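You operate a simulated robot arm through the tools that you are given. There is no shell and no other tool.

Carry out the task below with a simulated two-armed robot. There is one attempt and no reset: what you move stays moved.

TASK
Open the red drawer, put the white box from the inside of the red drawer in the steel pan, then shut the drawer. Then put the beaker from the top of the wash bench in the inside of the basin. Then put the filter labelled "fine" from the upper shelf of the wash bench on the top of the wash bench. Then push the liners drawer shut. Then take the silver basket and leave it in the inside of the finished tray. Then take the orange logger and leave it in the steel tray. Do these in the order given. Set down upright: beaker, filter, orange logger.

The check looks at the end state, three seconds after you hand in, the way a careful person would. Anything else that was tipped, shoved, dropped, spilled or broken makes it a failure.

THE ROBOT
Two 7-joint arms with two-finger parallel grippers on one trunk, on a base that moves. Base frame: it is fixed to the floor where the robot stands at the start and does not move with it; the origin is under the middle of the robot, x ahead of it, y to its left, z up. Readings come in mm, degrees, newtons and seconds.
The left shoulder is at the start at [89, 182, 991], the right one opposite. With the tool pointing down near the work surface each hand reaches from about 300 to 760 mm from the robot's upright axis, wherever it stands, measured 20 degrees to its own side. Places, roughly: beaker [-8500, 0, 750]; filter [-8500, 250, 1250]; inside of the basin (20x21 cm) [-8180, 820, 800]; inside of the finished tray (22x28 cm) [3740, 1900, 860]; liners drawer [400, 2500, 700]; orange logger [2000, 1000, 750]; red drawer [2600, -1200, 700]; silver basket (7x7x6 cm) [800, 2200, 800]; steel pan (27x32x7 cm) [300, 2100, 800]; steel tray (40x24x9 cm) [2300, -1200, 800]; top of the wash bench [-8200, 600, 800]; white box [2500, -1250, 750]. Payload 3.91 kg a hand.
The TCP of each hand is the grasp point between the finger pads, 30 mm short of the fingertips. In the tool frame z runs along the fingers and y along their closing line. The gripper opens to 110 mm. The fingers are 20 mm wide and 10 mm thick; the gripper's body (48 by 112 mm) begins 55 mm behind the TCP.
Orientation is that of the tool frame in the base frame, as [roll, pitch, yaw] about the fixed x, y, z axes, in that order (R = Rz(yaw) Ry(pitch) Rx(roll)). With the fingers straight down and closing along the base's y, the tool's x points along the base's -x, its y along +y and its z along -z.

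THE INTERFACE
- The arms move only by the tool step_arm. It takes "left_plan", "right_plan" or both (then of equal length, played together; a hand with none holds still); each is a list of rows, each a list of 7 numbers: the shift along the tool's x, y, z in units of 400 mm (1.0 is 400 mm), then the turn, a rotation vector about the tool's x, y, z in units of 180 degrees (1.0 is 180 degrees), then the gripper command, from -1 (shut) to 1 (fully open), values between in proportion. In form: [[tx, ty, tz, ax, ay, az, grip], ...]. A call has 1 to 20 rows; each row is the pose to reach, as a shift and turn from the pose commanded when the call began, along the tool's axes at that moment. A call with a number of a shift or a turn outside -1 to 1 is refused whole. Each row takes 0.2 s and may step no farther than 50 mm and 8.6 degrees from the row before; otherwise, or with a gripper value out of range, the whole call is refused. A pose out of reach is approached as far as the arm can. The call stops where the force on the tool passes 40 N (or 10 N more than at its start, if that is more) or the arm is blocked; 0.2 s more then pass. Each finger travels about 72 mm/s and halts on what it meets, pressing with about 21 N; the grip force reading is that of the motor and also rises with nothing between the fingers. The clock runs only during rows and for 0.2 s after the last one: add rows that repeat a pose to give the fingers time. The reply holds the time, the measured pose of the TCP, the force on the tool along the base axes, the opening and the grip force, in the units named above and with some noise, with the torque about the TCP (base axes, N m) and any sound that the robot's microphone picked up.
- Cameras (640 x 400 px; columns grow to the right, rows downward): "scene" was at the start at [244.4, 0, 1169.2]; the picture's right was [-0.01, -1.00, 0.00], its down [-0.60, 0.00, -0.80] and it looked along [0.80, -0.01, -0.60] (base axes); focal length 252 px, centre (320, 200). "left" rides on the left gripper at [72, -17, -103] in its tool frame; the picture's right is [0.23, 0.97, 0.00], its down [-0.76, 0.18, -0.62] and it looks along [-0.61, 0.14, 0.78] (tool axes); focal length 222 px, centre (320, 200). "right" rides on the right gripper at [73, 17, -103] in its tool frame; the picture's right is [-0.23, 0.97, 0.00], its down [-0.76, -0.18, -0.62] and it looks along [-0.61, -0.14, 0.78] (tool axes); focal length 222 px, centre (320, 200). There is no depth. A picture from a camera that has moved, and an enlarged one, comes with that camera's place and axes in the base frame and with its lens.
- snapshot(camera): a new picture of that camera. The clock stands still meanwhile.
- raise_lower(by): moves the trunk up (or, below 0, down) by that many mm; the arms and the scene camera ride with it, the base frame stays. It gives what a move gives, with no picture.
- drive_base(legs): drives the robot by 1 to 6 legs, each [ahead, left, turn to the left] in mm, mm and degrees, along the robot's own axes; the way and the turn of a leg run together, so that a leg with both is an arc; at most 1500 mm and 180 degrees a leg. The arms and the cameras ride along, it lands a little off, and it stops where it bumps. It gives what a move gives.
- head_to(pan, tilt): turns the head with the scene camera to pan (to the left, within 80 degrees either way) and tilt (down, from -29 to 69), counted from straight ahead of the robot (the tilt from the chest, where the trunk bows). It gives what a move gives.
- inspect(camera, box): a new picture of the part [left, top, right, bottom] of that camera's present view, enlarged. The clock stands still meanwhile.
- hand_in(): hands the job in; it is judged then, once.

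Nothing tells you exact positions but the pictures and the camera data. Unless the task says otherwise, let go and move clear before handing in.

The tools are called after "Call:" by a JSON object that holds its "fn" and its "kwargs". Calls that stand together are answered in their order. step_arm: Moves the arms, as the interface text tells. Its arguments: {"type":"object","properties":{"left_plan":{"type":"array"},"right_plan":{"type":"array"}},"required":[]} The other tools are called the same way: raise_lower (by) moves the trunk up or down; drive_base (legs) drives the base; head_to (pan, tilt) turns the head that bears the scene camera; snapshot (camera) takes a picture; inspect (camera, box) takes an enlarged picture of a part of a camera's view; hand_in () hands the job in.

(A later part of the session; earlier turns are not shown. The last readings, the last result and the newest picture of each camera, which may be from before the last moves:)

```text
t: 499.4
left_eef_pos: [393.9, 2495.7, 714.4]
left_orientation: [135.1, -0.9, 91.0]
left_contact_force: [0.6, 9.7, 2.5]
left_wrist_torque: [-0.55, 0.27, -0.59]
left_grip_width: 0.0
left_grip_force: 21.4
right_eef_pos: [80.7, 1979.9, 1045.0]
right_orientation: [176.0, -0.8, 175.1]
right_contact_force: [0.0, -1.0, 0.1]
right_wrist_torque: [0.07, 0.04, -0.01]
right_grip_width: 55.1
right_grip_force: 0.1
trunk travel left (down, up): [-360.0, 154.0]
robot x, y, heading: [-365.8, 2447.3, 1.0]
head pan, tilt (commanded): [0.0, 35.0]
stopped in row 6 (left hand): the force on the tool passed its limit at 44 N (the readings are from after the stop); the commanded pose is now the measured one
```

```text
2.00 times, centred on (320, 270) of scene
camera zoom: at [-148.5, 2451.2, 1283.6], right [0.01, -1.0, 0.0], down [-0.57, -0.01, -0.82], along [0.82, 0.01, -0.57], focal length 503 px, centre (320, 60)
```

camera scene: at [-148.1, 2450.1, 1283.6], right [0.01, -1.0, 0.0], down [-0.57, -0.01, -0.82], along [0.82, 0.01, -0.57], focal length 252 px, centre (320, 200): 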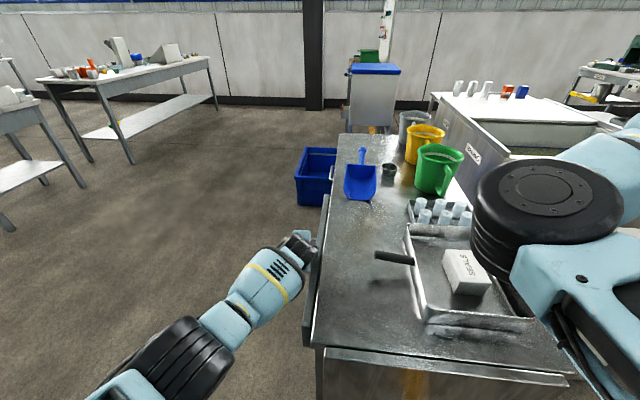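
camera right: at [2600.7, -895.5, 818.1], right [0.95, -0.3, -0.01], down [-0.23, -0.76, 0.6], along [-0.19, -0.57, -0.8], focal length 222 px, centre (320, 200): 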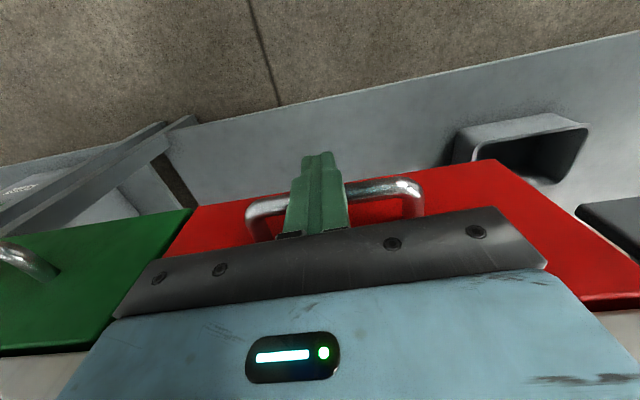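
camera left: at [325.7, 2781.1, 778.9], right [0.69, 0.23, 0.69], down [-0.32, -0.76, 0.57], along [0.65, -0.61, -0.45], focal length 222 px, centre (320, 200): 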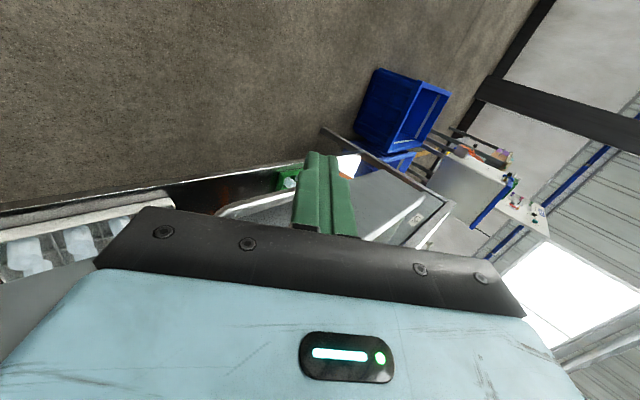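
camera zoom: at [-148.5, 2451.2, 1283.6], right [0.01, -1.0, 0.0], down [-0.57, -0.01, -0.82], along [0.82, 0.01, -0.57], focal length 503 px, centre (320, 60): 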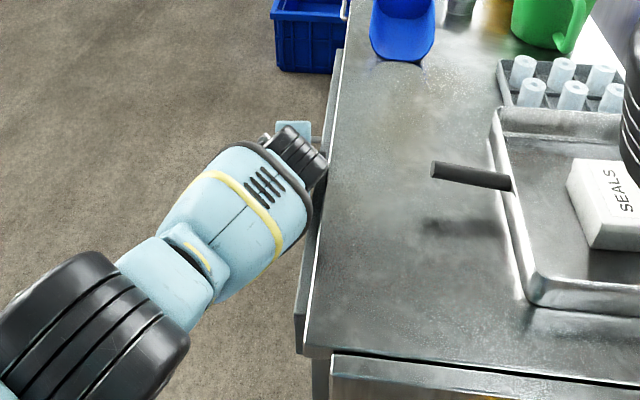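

The push met a firm stop. I back the hand away and look at the drawer's gap.

Call:
{"fn": "step_arm", "kwargs": {"left_plan": [[0.05, 0, 0, 0, 0, 0, -1], [0.15, 0, 0, 0, 0, 0, -1], [0.25, 0, 0, 0, 0, 0, -1], [0.35, 0, 0, 0, 0, 0, -1], [0.45, 0, 0, 0, 0, 0, -1]]}}

Call:
{"fn": "inspect", "kwargs": {"camera": "scene", "box": [260, 170, 400, 370]}}

Call:
{"fn": "snapshot", "kwargs": {"camera": "left"}}

```text
t: 500.6
left_eef_pos: [393.0, 2673.2, 717.1]
left_orientation: [134.9, -0.5, 90.7]
left_contact_force: [0.2, 0.4, 0.5]
left_wrist_torque: [0.01, 0.03, 0.01]
left_grip_width: 0.0
left_grip_force: 21.4
right_eef_pos: [79.9, 1981.6, 1045.5]
right_orientation: [176.1, -0.8, 175.1]
right_contact_force: [0.2, -0.3, 0.5]
right_wrist_torque: [0.01, 0.01, -0.01]
right_grip_width: 54.7
right_grip_force: 0.0
trunk travel left (down, up): [-360.0, 154.0]
robot x, y, heading: [-362.5, 2450.3, 0.9]
head pan, tilt (commanded): [0.0, 35.0]
```

```text
2.00 times, centred on (330, 270) of scene
camera zoom: at [-148.2, 2452.4, 1283.6], right [0.01, -1.0, 0.0], down [-0.57, -0.01, -0.82], along [0.82, 0.01, -0.57], focal length 503 px, centre (300, 60)
```

zoom: 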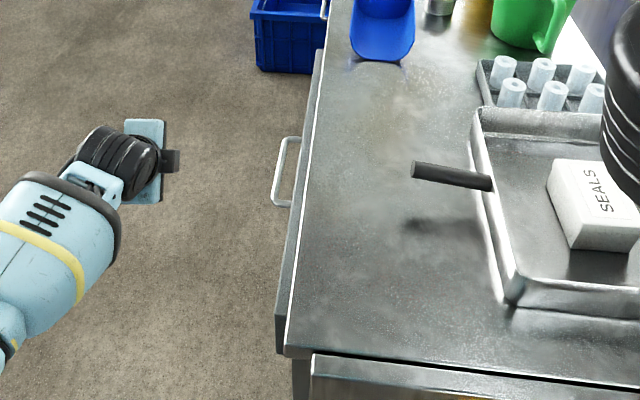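

```text
taken
camera left: at [308.4, 2744.1, 780.9], right [0.69, 0.23, 0.69], down [-0.31, -0.77, 0.56], along [0.66, -0.6, -0.46], focal length 222 px, centre (320, 200)
```

left: 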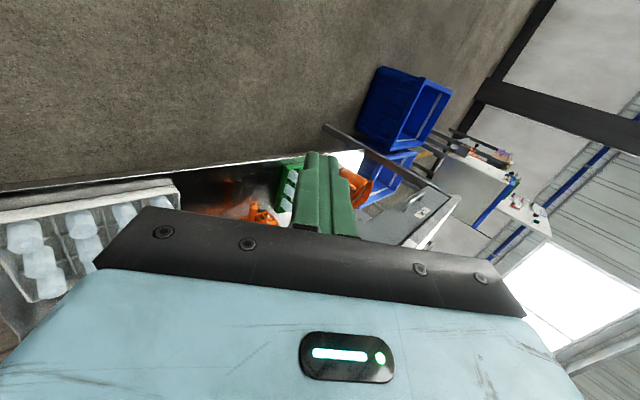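

The panel sits right against the bench edge. I zoom closer on its near end to be sure it is fully home.

Call:
{"fn": "inspect", "kwargs": {"camera": "scene", "box": [380, 330, 440, 400]}}

Call:
{"fn": "inspect", "kwargs": {"camera": "scene", "box": [370, 300, 430, 370]}}

Call:
{"fn": "inspect", "kwargs": {"camera": "scene", "box": [290, 300, 360, 380]}}

```text
5.71 times, centred on (410, 365) of scene
camera zoom: at [-148.2, 2452.4, 1283.6], right [0.01, -1.0, 0.0], down [-0.57, -0.01, -0.82], along [0.82, 0.01, -0.57], focal length 1438 px, centre (-194, -743)
```

zoom: 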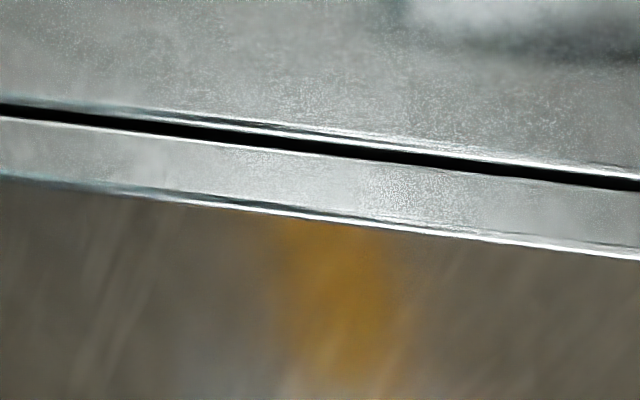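

```text
5.71 times, centred on (400, 335) of scene
camera zoom: at [-148.2, 2452.4, 1283.6], right [0.01, -1.0, 0.0], down [-0.57, -0.01, -0.82], along [0.82, 0.01, -0.57], focal length 1438 px, centre (-137, -571)
```

zoom: 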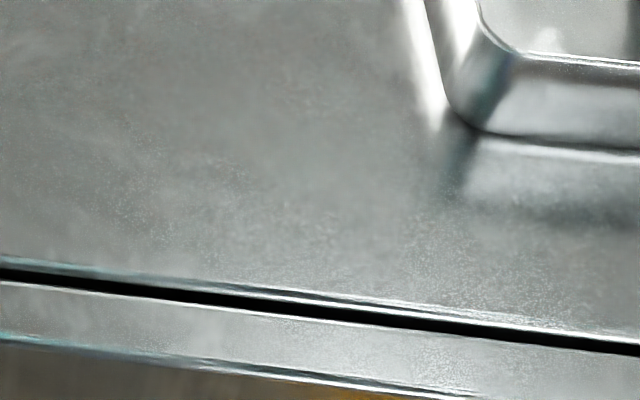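

```text
5.00 times, centred on (325, 340) of scene
camera zoom: at [-148.2, 2452.4, 1283.6], right [0.01, -1.0, 0.0], down [-0.57, -0.01, -0.82], along [0.82, 0.01, -0.57], focal length 1258 px, centre (295, -500)
```

zoom: 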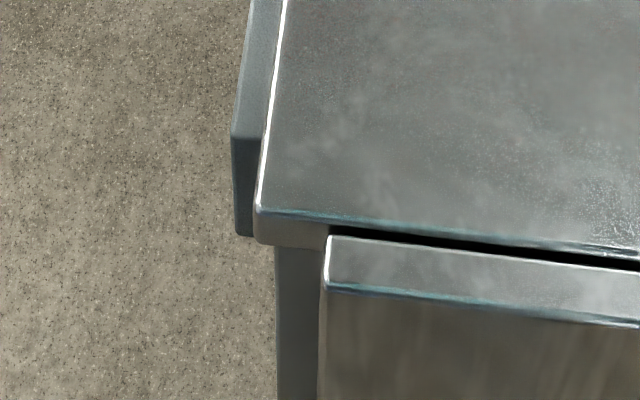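

The contact point worked out from the torque was on the gripper body, so the bench edge may have stopped me before the drawer was fully home. I'll go behind the bench and push it frontally with the fingertips; first I raise and level the left hand.

Call:
{"fn": "step_arm", "kwargs": {"left_plan": [[0.0125, 0.0185, -0.0892, -0.0417, 0, 0, -1], [0.025, 0.037, -0.1783, -0.0833, 0, 0, -1], [0.0375, 0.0555, -0.2675, -0.125, 0, 0, -1], [0.05, 0.074, -0.3567, -0.1667, 0, 0, -1], [0.0625, 0.0925, -0.4458, -0.2083, 0, 0, -1], [0.075, 0.111, -0.535, -0.25, 0, 0, -1], [0.075, 0.111, -0.535, -0.25, 0, 0, -1]]}}

Call:
{"fn": "head_to", "kwargs": {"pan": 60, "tilt": 30}}

Call:
{"fn": "snapshot", "kwargs": {"camera": "scene"}}

```text
t: 502.2
left_eef_pos: [272.5, 2701.4, 902.8]
left_orientation: [90.0, -0.7, 90.6]
left_contact_force: [-0.1, 0.8, 0.2]
left_wrist_torque: [0.0, 0.0, -0.01]
left_grip_width: 0.0
left_grip_force: 21.3
right_eef_pos: [79.1, 1980.2, 1045.0]
right_orientation: [176.1, -0.8, 175.0]
right_contact_force: [-0.6, 0.2, 0.7]
right_wrist_torque: [0.0, 0.03, 0.0]
right_grip_width: 55.3
right_grip_force: 0.0
trunk travel left (down, up): [-360.0, 154.0]
robot x, y, heading: [-363.1, 2445.3, 1.0]
head pan, tilt (commanded): [0.0, 35.0]
```

```text
t: 503.5
left_eef_pos: [272.3, 2701.7, 902.7]
left_orientation: [90.1, -0.6, 90.7]
left_contact_force: [-0.8, 0.4, -0.1]
left_wrist_torque: [-0.02, 0.0, -0.02]
left_grip_width: 0.0
left_grip_force: 21.0
right_eef_pos: [80.3, 1979.6, 1046.1]
right_orientation: [176.1, -0.8, 175.1]
right_contact_force: [0.6, 0.6, 0.2]
right_wrist_torque: [0.01, 0.02, -0.01]
right_grip_width: 55.2
right_grip_force: 0.0
trunk travel left (down, up): [-360.0, 154.0]
robot x, y, heading: [-364.6, 2447.5, 0.6]
head pan, tilt (commanded): [60.0, 30.0]
```

```text
taken
camera scene: at [-192.0, 2529.4, 1291.4], right [0.87, -0.49, 0.0], down [-0.24, -0.44, -0.87], along [0.42, 0.76, -0.5], focal length 252 px, centre (320, 200)
```

scene: 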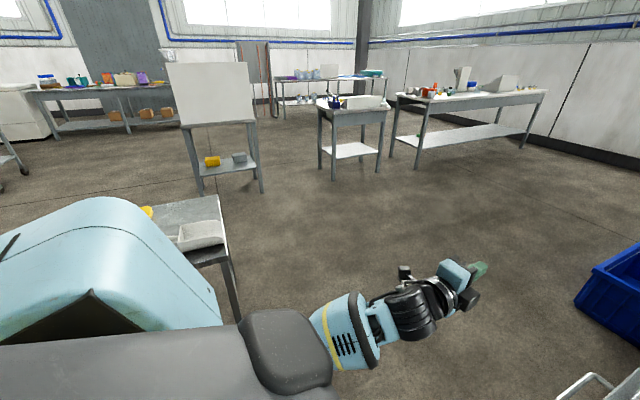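

Behind the bench it is open. I drive round between the small table and the bench corner, then turn to face the drawer.

Call:
{"fn": "drive_base", "kwargs": {"legs": [[318, 400, 0], [435, 500, 0], [0, 0, -95]]}}

Call:
{"fn": "head_to", "kwargs": {"pan": 10, "tilt": 35}}

Call:
{"fn": "snapshot", "kwargs": {"camera": "scene"}}

```text
t: 516.0
left_eef_pos: [586.8, 2707.9, 903.1]
left_orientation: [90.1, -0.6, -3.4]
left_contact_force: [-0.4, 1.2, 0.5]
left_wrist_torque: [0.03, 0.0, 0.02]
left_grip_width: 0.1
left_grip_force: 20.9
right_eef_pos: [-116.6, 2952.3, 1045.1]
right_orientation: [176.1, -0.8, 80.9]
right_contact_force: [-0.3, 0.3, -0.1]
right_wrist_torque: [-0.01, 0.01, 0.0]
right_grip_width: 55.2
right_grip_force: 0.1
trunk travel left (down, up): [-360.0, 154.0]
robot x, y, heading: [387.1, 3362.3, -93.3]
head pan, tilt (commanded): [60.0, 30.0]
```

```text
t: 517.2
left_eef_pos: [586.8, 2706.8, 903.3]
left_orientation: [90.0, -0.6, -3.6]
left_contact_force: [0.1, 0.1, 0.7]
left_wrist_torque: [-0.01, 0.0, -0.01]
left_grip_width: 0.0
left_grip_force: 20.6
right_eef_pos: [-118.0, 2953.4, 1045.0]
right_orientation: [176.2, -0.9, 80.9]
right_contact_force: [-0.5, -1.0, 0.5]
right_wrist_torque: [-0.01, 0.03, 0.02]
right_grip_width: 54.9
right_grip_force: 0.1
trunk travel left (down, up): [-360.0, 154.0]
robot x, y, heading: [381.8, 3360.7, -93.3]
head pan, tilt (commanded): [10.0, 35.0]
```

```text
taken
camera scene: at [382.4, 3145.3, 1283.6], right [-0.99, -0.12, 0.0], down [-0.07, 0.57, -0.82], along [0.1, -0.81, -0.57], focal length 252 px, centre (320, 200)
```

scene: 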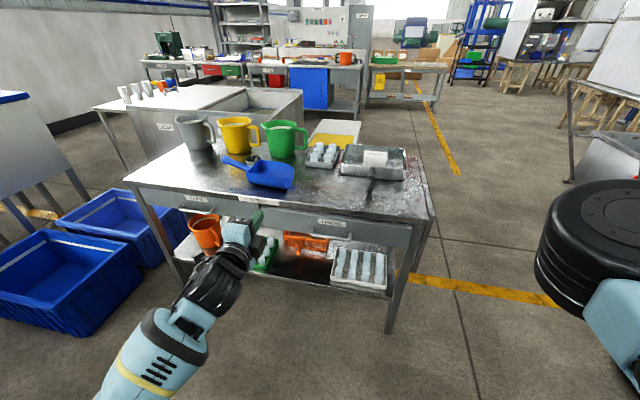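

Now I face the drawer side of the bench. I zoom in on the drawer fronts.

Call:
{"fn": "inspect", "kwargs": {"camera": "scene", "box": [120, 130, 440, 300]}}

Call:
{"fn": "inspect", "kwargs": {"camera": "scene", "box": [240, 180, 440, 270]}}

```text
2.00 times, centred on (280, 215) of scene
camera zoom: at [382.4, 3145.3, 1283.6], right [-0.99, -0.12, 0.0], down [-0.07, 0.57, -0.82], along [0.1, -0.81, -0.57], focal length 503 px, centre (400, 170)
```

zoom: 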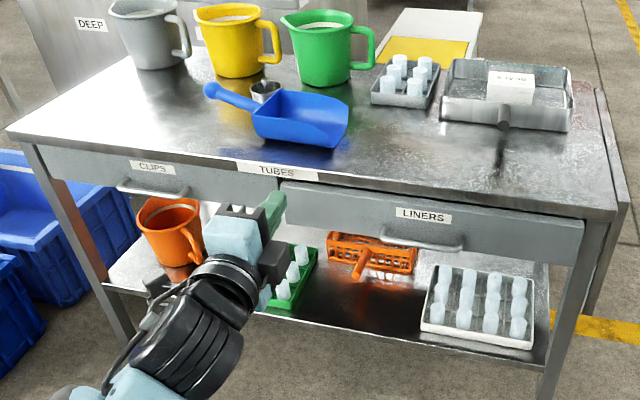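

```text
3.20 times, centred on (340, 225) of scene
camera zoom: at [382.4, 3145.3, 1283.6], right [-0.99, -0.12, 0.0], down [-0.07, 0.57, -0.82], along [0.1, -0.81, -0.57], focal length 805 px, centre (256, 120)
```

zoom: 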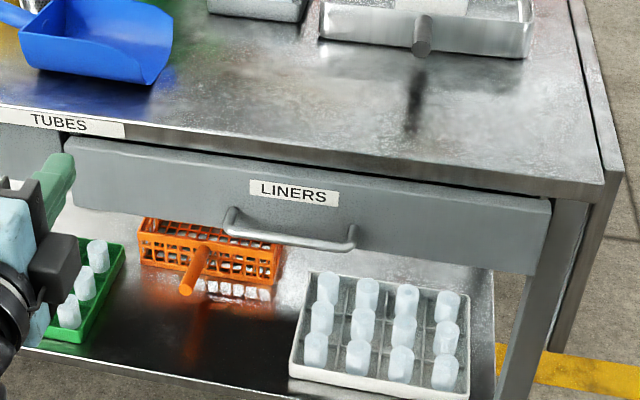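

The LINERS drawer still stands a little proud compared with the closed CLIPS drawer. I move nearer and set the closed fingertips in front of its panel, just above the handle bar.

Call:
{"fn": "drive_base", "kwargs": {"legs": [[170, 0, 0]]}}

```text
t: 518.6
left_eef_pos: [578.8, 2538.7, 902.1]
left_orientation: [90.1, -0.6, -3.4]
left_contact_force: [0.0, 0.0, -0.7]
left_wrist_torque: [-0.01, 0.02, 0.01]
left_grip_width: 0.0
left_grip_force: 21.0
right_eef_pos: [-125.7, 2781.6, 1045.7]
right_orientation: [176.2, -0.9, 81.0]
right_contact_force: [0.3, -1.2, 0.9]
right_wrist_torque: [0.0, 0.01, 0.02]
right_grip_width: 55.2
right_grip_force: 0.0
trunk travel left (down, up): [-360.0, 154.0]
robot x, y, heading: [371.2, 3191.3, -93.1]
head pan, tilt (commanded): [10.0, 35.0]
```

I move the hand to the drawer's middle, just above the handle bar and short of the panel.

Call:
{"fn": "step_arm", "kwargs": {"left_plan": [[-0.0536, -0.0664, -0.0079, 0, 0, 0, -1], [-0.1071, -0.1329, -0.0157, 0, 0, 0, -1], [-0.1607, -0.1993, -0.0236, 0, 0, 0, -1], [-0.2143, -0.2657, -0.0314, 0, 0, 0, -1], [-0.2679, -0.3321, -0.0393, 0, 0, 0, -1], [-0.3214, -0.3986, -0.0471, 0, 0, 0, -1], [-0.375, -0.465, -0.055, 0, 0, 0, -1], [-0.375, -0.465, -0.055, 0, 0, 0, -1]]}}

Call:
{"fn": "snapshot", "kwargs": {"camera": "left"}}

Call:
{"fn": "inspect", "kwargs": {"camera": "scene", "box": [200, 180, 460, 360]}}

```text
t: 520.2
left_eef_pos: [513.0, 2562.7, 713.7]
left_orientation: [91.1, -10.5, -4.7]
left_contact_force: [-0.7, 0.3, 0.0]
left_wrist_torque: [-0.01, 0.04, 0.02]
left_grip_width: 0.2
left_grip_force: 21.4
left hand out of reach, approached as far as the arm can: row 6
right_eef_pos: [-125.5, 2782.7, 1045.4]
right_orientation: [176.0, -0.8, 81.1]
right_contact_force: [-0.6, 0.1, 0.8]
right_wrist_torque: [0.0, 0.01, -0.03]
right_grip_width: 54.8
right_grip_force: 0.1
trunk travel left (down, up): [-360.0, 154.0]
robot x, y, heading: [371.4, 3190.4, -92.9]
head pan, tilt (commanded): [10.0, 35.0]
stopped in row 7 (left hand): the arm was blocked; the commanded pose is now the measured one
```

```text
taken
camera left: at [595.4, 2659.9, 713.2], right [0.05, -0.02, 1.0], down [-0.73, 0.68, 0.05], along [-0.68, -0.73, 0.02], focal length 222 px, centre (320, 200)
```

left: 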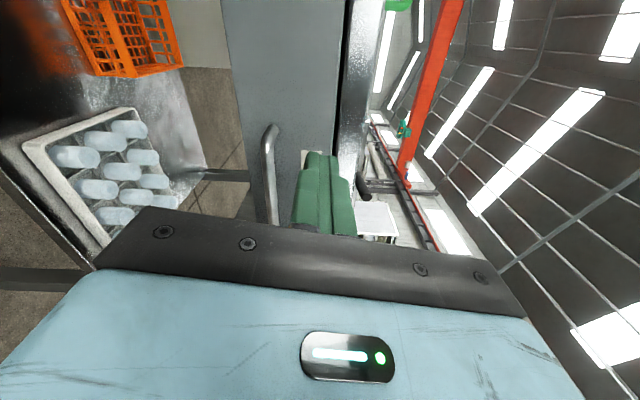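

```text
2.22 times, centred on (330, 270) of scene
camera zoom: at [372.8, 2976.5, 1283.6], right [-0.99, -0.12, 0.0], down [-0.07, 0.57, -0.82], along [0.1, -0.81, -0.57], focal length 559 px, centre (298, 44)
```

zoom: 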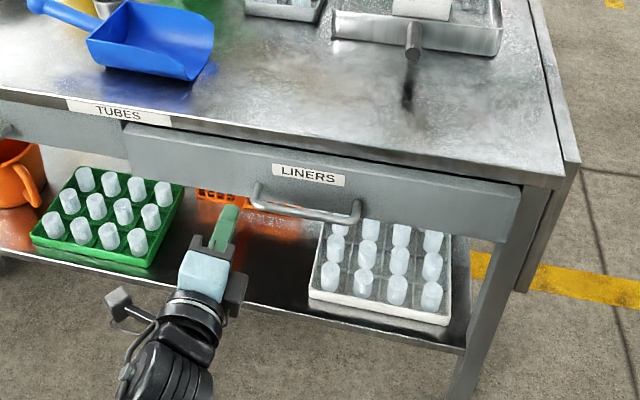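

The arm stopped a little left of the handle, at x≈513, which is a fine spot on the panel. I push straight forward in small steps.

Call:
{"fn": "step_arm", "kwargs": {"left_plan": [[0, 0, 0.03, 0, 0, 0, -1], [0, 0, 0.06, 0, 0, 0, -1], [0, 0, 0.09, 0, 0, 0, -1], [0, 0, 0.12, 0, 0, 0, -1], [0, 0, 0.14, 0, 0, 0, -1], [0, 0, 0.16, 0, 0, 0, -1], [0, 0, 0.18, 0, 0, 0, -1], [0, 0, 0.2, 0, 0, 0, -1], [0, 0, 0.22, 0, 0, 0, -1], [0, 0, 0.24, 0, 0, 0, -1], [0, 0, 0.26, 0, 0, 0, -1], [0, 0, 0.28, 0, 0, 0, -1], [0, 0, 0.3, 0, 0, 0, -1], [0, 0, 0.32, 0, 0, 0, -1], [0, 0, 0.34, 0, 0, 0, -1]]}}

Call:
{"fn": "inspect", "kwargs": {"camera": "scene", "box": [140, 160, 460, 360]}}

```text
t: 523.0
left_eef_pos: [501.2, 2448.6, 710.3]
left_orientation: [90.8, -10.1, -4.7]
left_contact_force: [3.0, 28.7, 12.6]
left_wrist_torque: [-0.42, 0.1, -0.28]
left_grip_width: 0.1
left_grip_force: 21.1
right_eef_pos: [-124.2, 2786.0, 1047.4]
right_orientation: [176.0, -0.6, 81.2]
right_contact_force: [-0.2, 0.0, -0.1]
right_wrist_torque: [0.02, 0.0, -0.02]
right_grip_width: 55.1
right_grip_force: 0.0
trunk travel left (down, up): [-360.0, 154.0]
robot x, y, heading: [367.0, 3193.6, -93.2]
head pan, tilt (commanded): [10.0, 35.0]
stopped in row 14 (left hand): the force on the tool passed its limit at 52 N (the readings are from after the stop); the commanded pose is now the measured one
```

```text
2.00 times, centred on (300, 260) of scene
camera zoom: at [373.9, 2982.1, 1284.5], right [-0.99, -0.12, 0.0], down [-0.07, 0.57, -0.82], along [0.1, -0.82, -0.57], focal length 503 px, centre (360, 80)
```

zoom: 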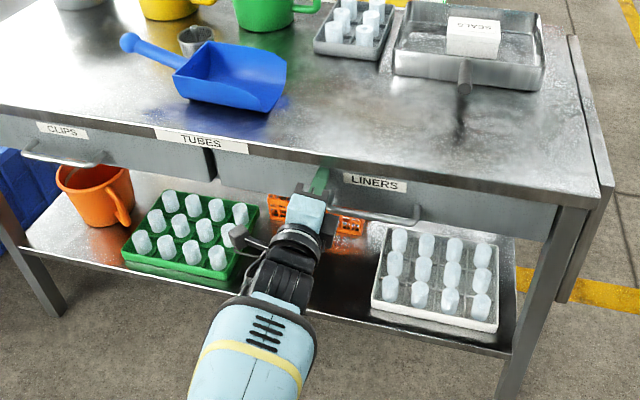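

The LINERS drawer is now flush like the CLIPS drawer, and the push met a firm stop. I withdraw the hand and verify.

Call:
{"fn": "step_arm", "kwargs": {"left_plan": [[0, 0, -0.05, 0, 0, 0, -1], [0, 0, -0.15, 0, 0, 0, -1], [0, 0, -0.25, 0, 0, 0, -1], [0, 0, -0.33, 0, 0, 0, -1]]}}

Call:
{"fn": "inspect", "kwargs": {"camera": "scene", "box": [100, 100, 460, 320]}}

```text
t: 524.0
left_eef_pos: [514.5, 2579.7, 710.9]
left_orientation: [91.3, -10.2, -4.7]
left_contact_force: [-0.5, -0.1, 0.2]
left_wrist_torque: [0.04, 0.01, -0.02]
left_grip_width: 0.1
left_grip_force: 21.1
right_eef_pos: [-124.1, 2782.2, 1046.5]
right_orientation: [176.2, -0.8, 81.1]
right_contact_force: [0.4, -0.3, 0.8]
right_wrist_torque: [0.01, 0.03, 0.01]
right_grip_width: 54.9
right_grip_force: 0.1
trunk travel left (down, up): [-360.0, 154.0]
robot x, y, heading: [374.0, 3193.2, -93.1]
head pan, tilt (commanded): [10.0, 35.0]
```

```text
1.78 times, centred on (280, 210) of scene
camera zoom: at [373.7, 2977.8, 1283.7], right [-0.99, -0.12, 0.0], down [-0.07, 0.57, -0.82], along [0.1, -0.81, -0.57], focal length 447 px, centre (391, 182)
```

zoom: 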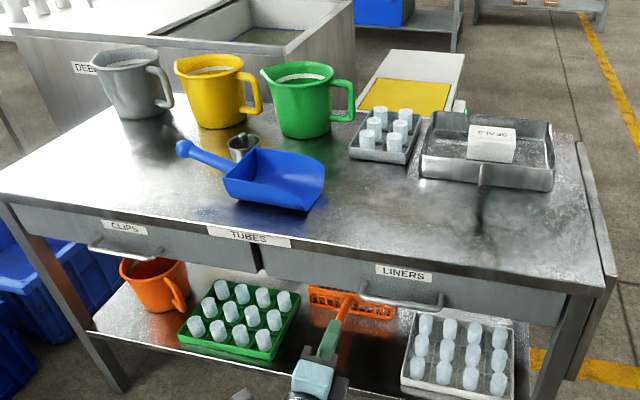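

Now the silver basket: it sits between the jugs and the blue scoop. I zoom in on it closely.

Call:
{"fn": "inspect", "kwargs": {"camera": "scene", "box": [180, 120, 300, 220]}}

```text
4.00 times, centred on (240, 170) of scene
camera zoom: at [373.7, 2977.8, 1283.7], right [-0.99, -0.12, 0.0], down [-0.07, 0.57, -0.82], along [0.1, -0.81, -0.57], focal length 1006 px, centre (640, 320)
```

zoom: 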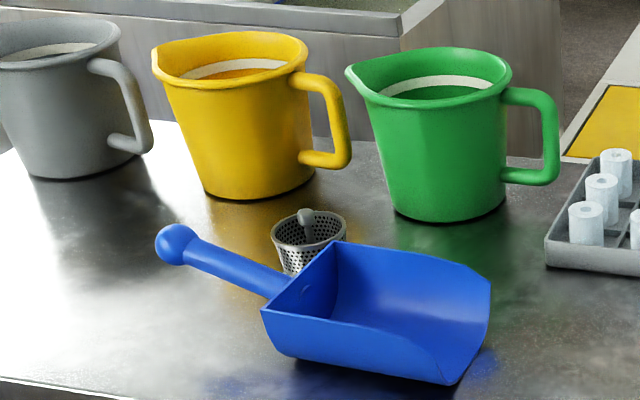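

LINERS is shut. For the basket I need the left hand pointing straight down; I raise it clear of the bench first and back the robot off a little.

Call:
{"fn": "step_arm", "kwargs": {"left_plan": [[0, 0.09, -0.02, 0, 0, 0, -1], [0, 0.18, -0.04, 0, 0, 0, -1], [0, 0.27, -0.06, 0, 0, 0, -1], [0, 0.36, -0.08, 0, 0, 0, -1], [0, 0.45, -0.1, 0, 0, 0, -1], [0, 0.54, -0.12, 0, 0, 0, -1], [0, 0.6, -0.12, 0, 0, 0, -1]]}}

Call:
{"fn": "snapshot", "kwargs": {"camera": "scene"}}

```text
t: 525.6
left_eef_pos: [475.1, 2624.0, 946.5]
left_orientation: [91.4, -10.2, -4.8]
left_contact_force: [0.4, -0.3, -0.9]
left_wrist_torque: [-0.03, -0.01, 0.04]
left_grip_width: 0.0
left_grip_force: 21.0
right_eef_pos: [-125.9, 2782.0, 1045.1]
right_orientation: [176.1, -0.8, 81.1]
right_contact_force: [0.2, -0.4, 0.4]
right_wrist_torque: [-0.03, -0.01, -0.03]
right_grip_width: 55.0
right_grip_force: 0.1
trunk travel left (down, up): [-360.0, 154.0]
robot x, y, heading: [370.0, 3193.9, -93.2]
head pan, tilt (commanded): [10.0, 35.0]
```

```text
taken
camera scene: at [373.4, 2977.0, 1283.5], right [-0.99, -0.12, 0.0], down [-0.07, 0.57, -0.82], along [0.1, -0.81, -0.57], focal length 252 px, centre (320, 200)
```

scene: 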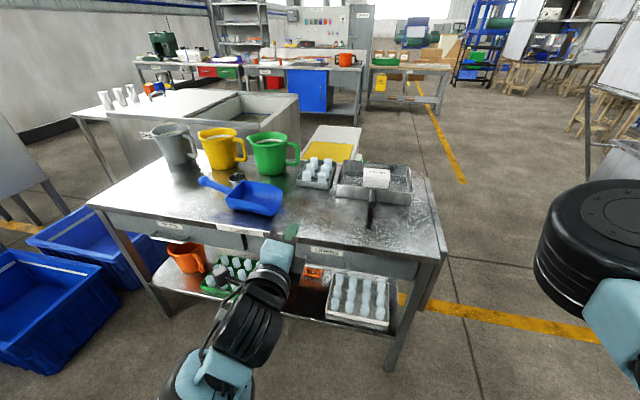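

Now I turn the left hand to point straight down with its normal yaw, in free space behind the bench.

Call:
{"fn": "step_arm", "kwargs": {"left_plan": [[0.0125, 0, 0, 0.0261, 0.0224, -0.0272, 0], [0.025, 0, 0, 0.0522, 0.0448, -0.0544, 0], [0.0375, 0, 0, 0.0784, 0.0671, -0.0816, 0], [0.05, 0, 0, 0.1045, 0.0895, -0.1088, 0], [0.0625, 0, 0, 0.1306, 0.1119, -0.1359, 0], [0.075, 0, 0, 0.1567, 0.1343, -0.1631, 0], [0.0875, 0, 0, 0.1828, 0.1567, -0.1903, 0], [0.1, 0, 0, 0.209, 0.1791, -0.2175, 0], [0.1125, 0, 0, 0.2351, 0.2014, -0.2447, 0], [0.125, 0, 0, 0.2612, 0.2238, -0.2719, 0], [0.1375, 0, 0, 0.2873, 0.2462, -0.2991, 0], [0.15, 0, 0, 0.3134, 0.2686, -0.3263, 0], [0.1625, 0, 0, 0.3395, 0.291, -0.3534, 0], [0.175, 0, 0, 0.3657, 0.3133, -0.3806, 0], [0.1875, 0, 0, 0.3918, 0.3357, -0.4078, 0], [0.2, 0, 0, 0.4179, 0.3581, -0.435, 0]]}}

Call:
{"fn": "snapshot", "kwargs": {"camera": "scene"}}

```text
t: 529.0
left_eef_pos: [594.2, 2538.9, 936.4]
left_orientation: [179.2, -0.8, 88.1]
left_contact_force: [0.8, 0.9, -0.2]
left_wrist_torque: [0.0, -0.01, 0.0]
left_grip_width: 55.1
left_grip_force: 0.0
left hand out of reach, approached as far as the arm can: row 11, 12, 13, 14, 15, 16
right_eef_pos: [-124.7, 2783.0, 1046.6]
right_orientation: [176.2, -0.9, 81.1]
right_contact_force: [-0.9, -0.5, -0.9]
right_wrist_torque: [0.0, 0.01, 0.01]
right_grip_width: 55.3
right_grip_force: 0.0
trunk travel left (down, up): [-360.0, 154.0]
robot x, y, heading: [368.7, 3192.6, -93.2]
head pan, tilt (commanded): [10.0, 35.0]
```

```text
taken
camera scene: at [373.7, 2977.3, 1283.6], right [-0.99, -0.12, 0.0], down [-0.07, 0.57, -0.82], along [0.1, -0.81, -0.57], focal length 252 px, centre (320, 200)
```

scene: 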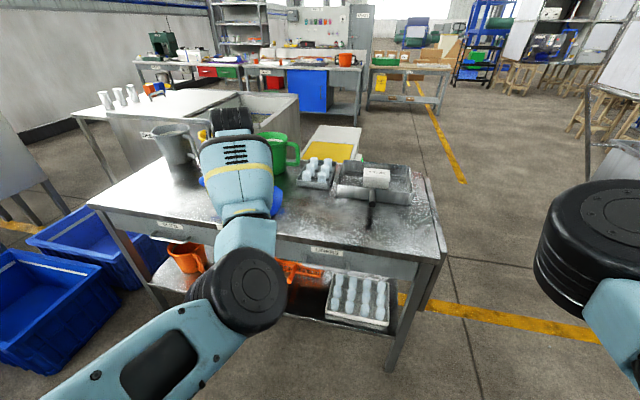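

The hand points straight down now. I drive nearer so the basket comes under it.

Call:
{"fn": "drive_base", "kwargs": {"legs": [[240, 215, 0]]}}

Call:
{"fn": "snapshot", "kwargs": {"camera": "left"}}

Call:
{"fn": "snapshot", "kwargs": {"camera": "scene"}}

```text
t: 531.5
left_eef_pos: [797.4, 2288.7, 942.1]
left_orientation: [179.5, -0.1, 88.3]
left_contact_force: [0.2, 0.2, -0.4]
left_wrist_torque: [-0.04, -0.01, 0.02]
left_grip_width: 55.1
left_grip_force: 0.0
right_eef_pos: [75.7, 2531.3, 1046.4]
right_orientation: [176.1, -0.9, 81.2]
right_contact_force: [0.3, -1.0, 0.2]
right_wrist_torque: [-0.01, 0.0, 0.01]
right_grip_width: 55.2
right_grip_force: 0.1
trunk travel left (down, up): [-360.0, 154.0]
robot x, y, heading: [572.7, 2942.4, -93.3]
head pan, tilt (commanded): [10.0, 35.0]
```

```text
taken
camera left: at [782.5, 2360.1, 1047.0], right [0.98, 0.2, 0.01], down [0.15, -0.77, 0.62], along [0.13, -0.61, -0.78], focal length 222 px, centre (320, 200)
```

left: 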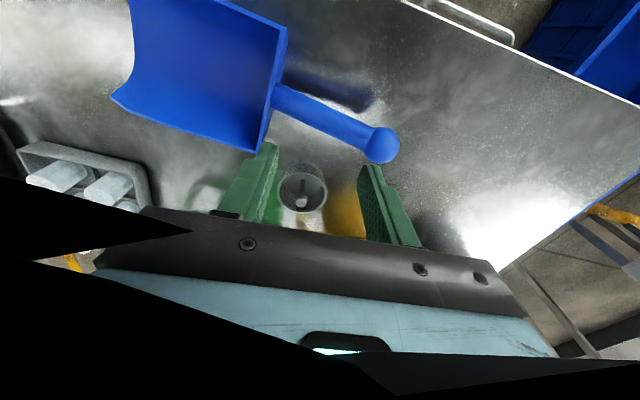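

```text
taken
camera scene: at [574.6, 2727.1, 1283.5], right [-0.99, -0.12, 0.0], down [-0.07, 0.57, -0.82], along [0.1, -0.81, -0.57], focal length 252 px, centre (320, 200)
```

scene: 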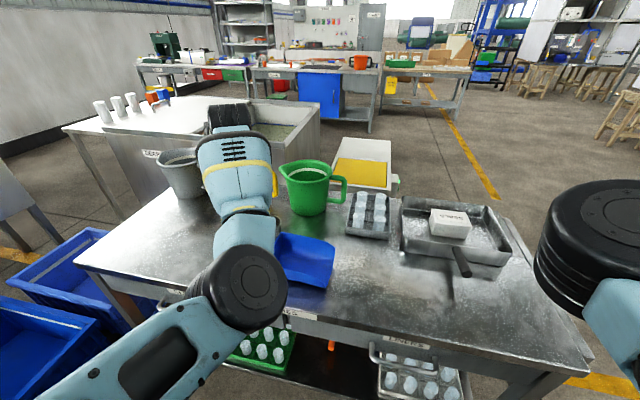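

The wrist camera now looks down on the basket with the scoop beside it. I zoom to fix its position.

Call:
{"fn": "inspect", "kwargs": {"camera": "left", "box": [200, 80, 420, 240]}}

```text
2.50 times, centred on (310, 160) of left
camera zoom: at [782.5, 2360.1, 1047.0], right [0.98, 0.2, 0.01], down [0.15, -0.77, 0.62], along [0.13, -0.61, -0.78], focal length 555 px, centre (345, 300)
```

zoom: 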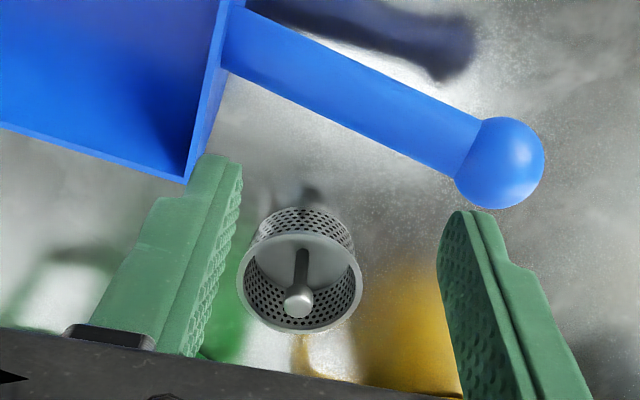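

The basket's centre works out at [794, 2175], rim at z≈799 on a bench top at z≈739; the scoop is well clear. I move the open hand over it.

Call:
{"fn": "step_arm", "kwargs": {"left_plan": [[-0.09, 0, 0, 0, 0, 0, 1], [-0.18, 0, 0, 0, 0, 0, 1], [-0.2845, 0, 0, 0, 0, 0, 1], [-0.2845, 0, 0.05, 0, 0, 0, 1], [-0.2845, 0, 0.1, 0, 0, 0, 1], [-0.2845, 0, 0.1, 0, 0, 0, 1]]}}

Call:
{"fn": "snapshot", "kwargs": {"camera": "left"}}

```text
t: 532.9
left_eef_pos: [796.2, 2216.7, 900.5]
left_orientation: [179.5, -0.2, 88.2]
left_contact_force: [-0.8, 0.2, -0.4]
left_wrist_torque: [0.01, 0.03, -0.01]
left_grip_width: 109.9
left_grip_force: 0.1
left hand out of reach, approached as far as the arm can: row 3, 4, 5, 6
right_eef_pos: [76.6, 2531.4, 1045.4]
right_orientation: [176.1, -0.7, 81.0]
right_contact_force: [0.9, 1.0, 0.4]
right_wrist_torque: [0.0, 0.03, -0.02]
right_grip_width: 55.0
right_grip_force: 0.1
trunk travel left (down, up): [-360.0, 154.0]
robot x, y, heading: [574.2, 2941.3, -93.0]
head pan, tilt (commanded): [10.0, 35.0]
```

```text
taken
camera left: at [781.9, 2289.0, 1005.8], right [0.98, 0.2, 0.01], down [0.15, -0.77, 0.62], along [0.13, -0.61, -0.78], focal length 222 px, centre (320, 200)
```

left: 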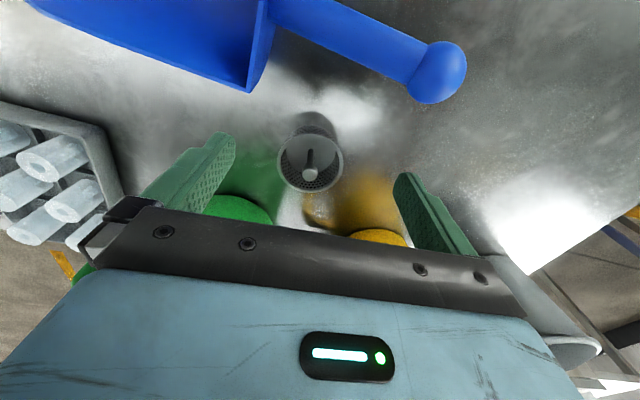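

The arm is at its forward reach; I roll the base 60 mm closer.

Call:
{"fn": "drive_base", "kwargs": {"legs": [[60, 0, 0]]}}

Call:
{"fn": "step_arm", "kwargs": {"left_plan": [[0.05, 0, 0, 0, 0, 0, 1], [0.1, 0, 0, 0, 0, 0, 1], [0.15, 0, 0, 0, 0, 0, 1], [0.15, 0, 0, 0, 0, 0, 1]]}}

Call:
{"fn": "snapshot", "kwargs": {"camera": "left"}}

```text
t: 533.9
left_eef_pos: [791.3, 2155.6, 901.2]
left_orientation: [179.6, -0.2, 88.3]
left_contact_force: [-0.4, 0.0, -1.5]
left_wrist_torque: [0.06, 0.0, -0.01]
left_grip_width: 110.2
left_grip_force: 0.1
right_eef_pos: [72.0, 2471.1, 1045.8]
right_orientation: [176.1, -0.8, 81.1]
right_contact_force: [0.8, 0.0, -0.9]
right_wrist_torque: [0.01, -0.03, 0.02]
right_grip_width: 54.8
right_grip_force: 0.0
trunk travel left (down, up): [-360.0, 154.0]
robot x, y, heading: [567.4, 2883.4, -93.1]
head pan, tilt (commanded): [10.0, 35.0]
```

```text
t: 534.9
left_eef_pos: [793.9, 2215.6, 902.4]
left_orientation: [179.4, -0.2, 88.2]
left_contact_force: [0.6, 0.0, 1.5]
left_wrist_torque: [-0.01, -0.01, 0.0]
left_grip_width: 110.3
left_grip_force: 0.0
right_eef_pos: [72.2, 2471.7, 1045.7]
right_orientation: [176.0, -0.8, 81.2]
right_contact_force: [0.0, 0.3, 0.6]
right_wrist_torque: [-0.04, 0.02, 0.01]
right_grip_width: 54.9
right_grip_force: 0.0
trunk travel left (down, up): [-360.0, 154.0]
robot x, y, heading: [569.0, 2879.7, -93.3]
head pan, tilt (commanded): [10.0, 35.0]
```

```text
taken
camera left: at [779.5, 2288.3, 1007.3], right [0.98, 0.2, 0.01], down [0.15, -0.77, 0.62], along [0.13, -0.61, -0.78], focal length 222 px, centre (320, 200)
```

left: 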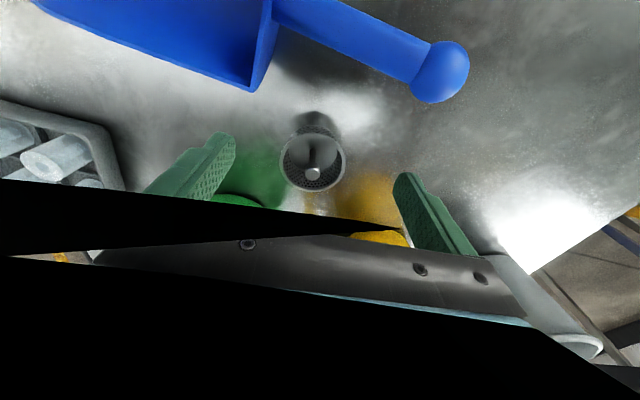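

Now I have margin. I centre over the basket and lower to grasp height.

Call:
{"fn": "step_arm", "kwargs": {"left_plan": [[-0.05, 0, 0, 0, 0, 0, 1], [-0.1, 0, 0, 0, 0, 0, 1], [-0.1, 0, 0.05, 0, 0, 0, 1], [-0.1, 0, 0.1, 0, 0, 0, 1]]}}

Call:
{"fn": "inspect", "kwargs": {"camera": "left", "box": [160, 60, 480, 260]}}

```text
t: 535.9
left_eef_pos: [793.0, 2176.8, 862.3]
left_orientation: [179.5, -0.1, 88.3]
left_contact_force: [0.4, 0.3, -0.1]
left_wrist_torque: [0.0, 0.01, -0.01]
left_grip_width: 110.0
left_grip_force: 0.0
right_eef_pos: [71.7, 2472.8, 1046.4]
right_orientation: [176.1, -0.8, 81.1]
right_contact_force: [0.7, 0.1, 0.2]
right_wrist_torque: [0.0, -0.03, 0.0]
right_grip_width: 54.8
right_grip_force: 0.0
trunk travel left (down, up): [-360.0, 154.0]
robot x, y, heading: [570.5, 2885.3, -93.1]
head pan, tilt (commanded): [10.0, 35.0]
```

```text
2.00 times, centred on (320, 160) of left
camera zoom: at [779.0, 2250.2, 966.4], right [0.98, 0.2, 0.01], down [0.15, -0.77, 0.62], along [0.13, -0.61, -0.78], focal length 444 px, centre (320, 280)
```

zoom: 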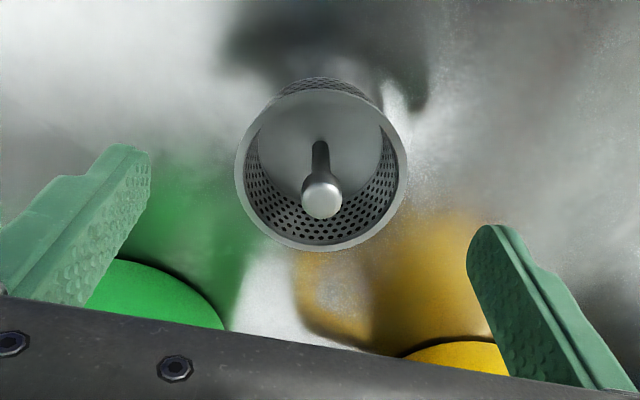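

The basket is centred between the fingers. I lower around it and close.

Call:
{"fn": "step_arm", "kwargs": {"left_plan": [[0.004, 0, 0.06, 0, 0, 0, 1], [0.004, 0, 0.12, 0, 0, 0, 1], [0.004, 0, 0.19, 0, 0, 0, 1], [0.004, 0, 0.19, 0, 0, 0, 1], [0.004, 0, 0.19, 0, 0, 0, 0.5], [0.004, 0, 0.19, 0, 0, 0, 0.1], [0.004, 0, 0.19, 0, 0, 0, -0.5], [0.004, 0, 0.19, 0, 0, 0, -1], [0.004, 0, 0.19, 0, 0, 0, -1]]}}

Call:
{"fn": "snapshot", "kwargs": {"camera": "left"}}

```text
t: 537.9
left_eef_pos: [792.4, 2178.7, 789.7]
left_orientation: [179.6, 0.3, 88.1]
left_contact_force: [-14.1, -3.3, 28.2]
left_wrist_torque: [0.04, 1.5, 0.22]
left_grip_width: 70.7
left_grip_force: 21.2
right_eef_pos: [70.7, 2475.6, 1045.7]
right_orientation: [176.0, -0.7, 81.1]
right_contact_force: [0.5, -1.2, 0.6]
right_wrist_torque: [-0.04, 0.04, -0.03]
right_grip_width: 55.3
right_grip_force: 0.0
trunk travel left (down, up): [-360.0, 154.0]
robot x, y, heading: [571.6, 2879.5, -93.1]
head pan, tilt (commanded): [10.0, 35.0]
```

```text
taken
camera left: at [777.6, 2252.3, 894.7], right [0.98, 0.2, 0.01], down [0.15, -0.76, 0.63], along [0.13, -0.62, -0.78], focal length 222 px, centre (320, 200)
```

left: 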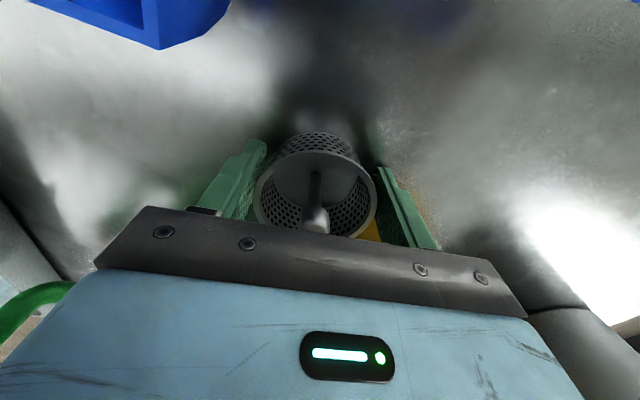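

The basket is held (71 mm), with the fingertips pressing the bench a little. I lift straight up.

Call:
{"fn": "step_arm", "kwargs": {"left_plan": [[0, 0, -0.02, 0, 0, 0, -1], [0, 0, -0.06, 0, 0, 0, -1], [0, 0, -0.12, 0, 0, 0, -1], [0, 0, -0.18, 0, 0, 0, -1], [0, 0, -0.26, 0, 0, 0, -1]]}}

Call:
{"fn": "snapshot", "kwargs": {"camera": "left"}}

```text
t: 539.1
left_eef_pos: [791.6, 2181.2, 890.3]
left_orientation: [179.6, -0.1, 88.3]
left_contact_force: [0.0, 0.2, -0.6]
left_wrist_torque: [0.01, 0.02, 0.0]
left_grip_width: 70.4
left_grip_force: 21.2
right_eef_pos: [72.1, 2472.3, 1045.0]
right_orientation: [176.1, -0.8, 81.1]
right_contact_force: [0.2, 0.1, -0.2]
right_wrist_torque: [0.0, 0.0, -0.01]
right_grip_width: 54.8
right_grip_force: 0.0
trunk travel left (down, up): [-360.0, 154.0]
robot x, y, heading: [569.9, 2882.5, -93.0]
head pan, tilt (commanded): [10.0, 35.0]
```

```text
taken
camera left: at [777.9, 2253.3, 995.1], right [0.98, 0.2, 0.01], down [0.15, -0.77, 0.62], along [0.13, -0.61, -0.78], focal length 222 px, centre (320, 200)
```

left: 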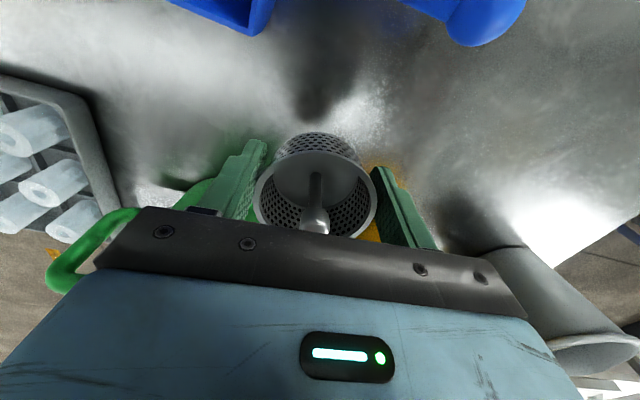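

The basket is up and steady. I back away from the bench, turn east, and drive toward the finished tray.

Call:
{"fn": "drive_base", "kwargs": {"legs": [[-450, 0, 0], [0, 0, 93], [1400, 0, 0]]}}

Call:
{"fn": "head_to", "kwargs": {"pan": -25, "tilt": 20}}

Call:
{"fn": "snapshot", "kwargs": {"camera": "scene"}}

```text
t: 552.2
left_eef_pos: [2692.3, 3450.7, 889.0]
left_orientation: [179.5, -0.1, 177.2]
left_contact_force: [0.2, 0.2, -0.7]
left_wrist_torque: [0.01, 0.0, -0.02]
left_grip_width: 69.7
left_grip_force: 21.2
right_eef_pos: [2384.9, 2737.3, 1046.3]
right_orientation: [176.0, -0.8, 170.0]
right_contact_force: [0.3, -0.4, -0.4]
right_wrist_torque: [-0.04, 0.0, -0.02]
right_grip_width: 55.0
right_grip_force: 0.1
trunk travel left (down, up): [-360.0, 154.0]
robot x, y, heading: [1987.4, 3241.3, -4.4]
head pan, tilt (commanded): [10.0, 35.0]
```

```text
t: 553.2
left_eef_pos: [2692.5, 3451.0, 889.6]
left_orientation: [179.4, 0.0, 177.1]
left_contact_force: [0.6, 1.0, -0.5]
left_wrist_torque: [-0.01, 0.03, -0.03]
left_grip_width: 69.7
left_grip_force: 21.0
right_eef_pos: [2385.6, 2736.4, 1047.0]
right_orientation: [176.1, -0.8, 170.0]
right_contact_force: [-0.6, 0.9, 0.7]
right_wrist_torque: [0.03, -0.02, 0.0]
right_grip_width: 54.9
right_grip_force: 0.2
trunk travel left (down, up): [-360.0, 154.0]
robot x, y, heading: [1985.7, 3242.5, -4.5]
head pan, tilt (commanded): [-25.0, 20.0]
```

```text
taken
camera scene: at [2193.2, 3187.3, 1307.4], right [-0.49, -0.87, 0.0], down [-0.3, 0.17, -0.94], along [0.82, -0.46, -0.34], focal length 252 px, centre (320, 200)
```

scene: 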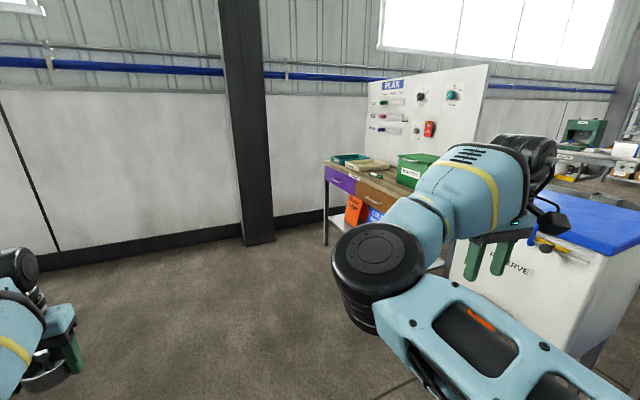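

I see a wooden table with a PLAN board ahead-right and a white chest with blue lid. I zoom in to find the finished tray.

Call:
{"fn": "inspect", "kwargs": {"camera": "scene", "box": [310, 60, 530, 250]}}

```text
2.11 times, centred on (420, 155) of scene
camera zoom: at [2193.2, 3187.3, 1307.4], right [-0.49, -0.87, 0.0], down [-0.3, 0.17, -0.94], along [0.82, -0.46, -0.34], focal length 530 px, centre (110, 295)
```

zoom: 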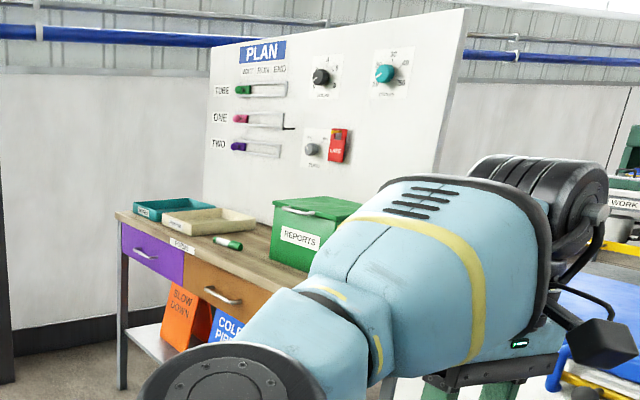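

There are two trays on that table, a teal and a beige one; I need to read their labels. I drive closer.

Call:
{"fn": "drive_base", "kwargs": {"legs": [[1250, -230, 0]]}}

Call:
{"fn": "head_to", "kwargs": {"pan": -55, "tilt": 25}}

Call:
{"fn": "snapshot", "kwargs": {"camera": "scene"}}

```text
t: 559.5
left_eef_pos: [3914.7, 3104.4, 889.9]
left_orientation: [179.4, -0.1, 176.1]
left_contact_force: [-0.6, 0.3, -0.3]
left_wrist_torque: [-0.02, -0.04, 0.03]
left_grip_width: 69.7
left_grip_force: 20.8
right_eef_pos: [3598.0, 2396.5, 1046.3]
right_orientation: [176.1, -0.9, 169.0]
right_contact_force: [-0.4, -0.1, 0.1]
right_wrist_torque: [0.0, 0.0, -0.01]
right_grip_width: 55.3
right_grip_force: 0.2
trunk travel left (down, up): [-360.0, 154.0]
robot x, y, heading: [3206.7, 2907.1, -5.1]
head pan, tilt (commanded): [-25.0, 20.0]
```

```text
t: 560.5
left_eef_pos: [3915.6, 3104.8, 889.9]
left_orientation: [179.5, -0.1, 176.2]
left_contact_force: [0.5, -0.8, -0.2]
left_wrist_torque: [0.0, 0.0, 0.01]
left_grip_width: 69.9
left_grip_force: 20.4
right_eef_pos: [3597.3, 2395.7, 1045.1]
right_orientation: [176.1, -0.7, 168.9]
right_contact_force: [0.4, -0.7, 0.2]
right_wrist_torque: [0.03, -0.03, 0.01]
right_grip_width: 55.2
right_grip_force: 0.1
trunk travel left (down, up): [-360.0, 154.0]
robot x, y, heading: [3204.8, 2908.0, -5.2]
head pan, tilt (commanded): [-55.0, 25.0]
```

```text
taken
camera scene: at [3377.5, 2817.0, 1299.3], right [-0.87, -0.5, 0.0], down [-0.21, 0.37, -0.91], along [0.45, -0.79, -0.42], focal length 252 px, centre (320, 200)
```

scene: 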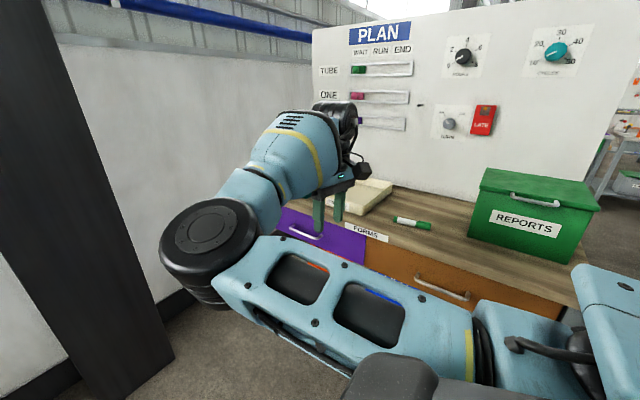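

My right arm hides the trays. I turn to face the table squarely for a clear view.

Call:
{"fn": "drive_base", "kwargs": {"legs": [[0, 0, -85]]}}

Call:
{"fn": "head_to", "kwargs": {"pan": 25, "tilt": 25}}

Call:
{"fn": "snapshot", "kwargs": {"camera": "scene"}}

```text
t: 564.5
left_eef_pos: [3464.8, 2218.5, 888.7]
left_orientation: [179.5, -0.1, 91.3]
left_contact_force: [1.0, -1.0, -0.5]
left_wrist_torque: [0.01, -0.04, 0.0]
left_grip_width: 69.6
left_grip_force: 21.7
right_eef_pos: [2731.3, 2472.1, 1045.3]
right_orientation: [176.2, -0.8, 84.2]
right_contact_force: [0.2, -0.3, 0.1]
right_wrist_torque: [-0.01, 0.0, 0.01]
right_grip_width: 55.2
right_grip_force: 0.1
trunk travel left (down, up): [-360.0, 154.0]
robot x, y, heading: [3209.5, 2902.9, -90.0]
head pan, tilt (commanded): [-55.0, 25.0]
```

```text
t: 566.0
left_eef_pos: [3465.3, 2218.2, 888.9]
left_orientation: [179.5, -0.2, 91.3]
left_contact_force: [0.3, 0.1, 0.1]
left_wrist_torque: [0.01, 0.0, 0.01]
left_grip_width: 69.4
left_grip_force: 20.9
right_eef_pos: [2730.7, 2472.1, 1045.2]
right_orientation: [176.0, -0.7, 84.2]
right_contact_force: [0.5, -0.2, 0.1]
right_wrist_torque: [0.02, 0.01, 0.02]
right_grip_width: 55.4
right_grip_force: 0.0
trunk travel left (down, up): [-360.0, 154.0]
robot x, y, heading: [3204.6, 2904.3, -90.3]
head pan, tilt (commanded): [25.0, 25.0]
```

```text
taken
camera scene: at [3241.9, 2696.2, 1299.3], right [-0.91, -0.42, 0.0], down [-0.18, 0.38, -0.91], along [0.38, -0.82, -0.42], focal length 252 px, centre (320, 200)
```

scene: 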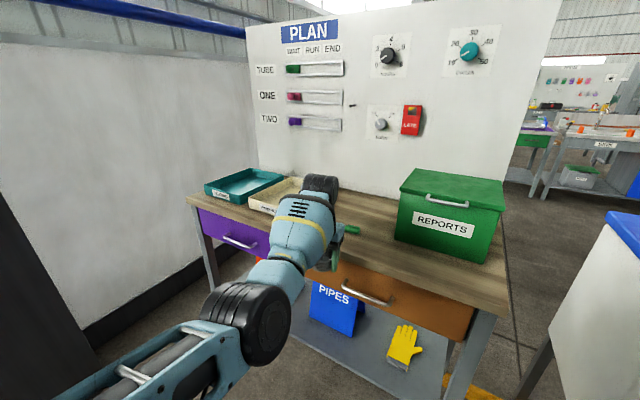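

I zoom in on the two trays' labels.

Call:
{"fn": "inspect", "kwargs": {"camera": "scene", "box": [180, 150, 320, 250]}}

```text
4.00 times, centred on (250, 200) of scene
camera zoom: at [3241.9, 2696.2, 1299.3], right [-0.91, -0.42, 0.0], down [-0.18, 0.38, -0.91], along [0.38, -0.82, -0.42], focal length 1006 px, centre (600, 200)
```

zoom: 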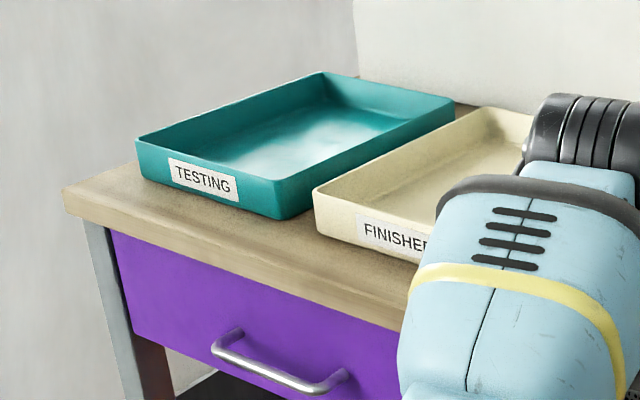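

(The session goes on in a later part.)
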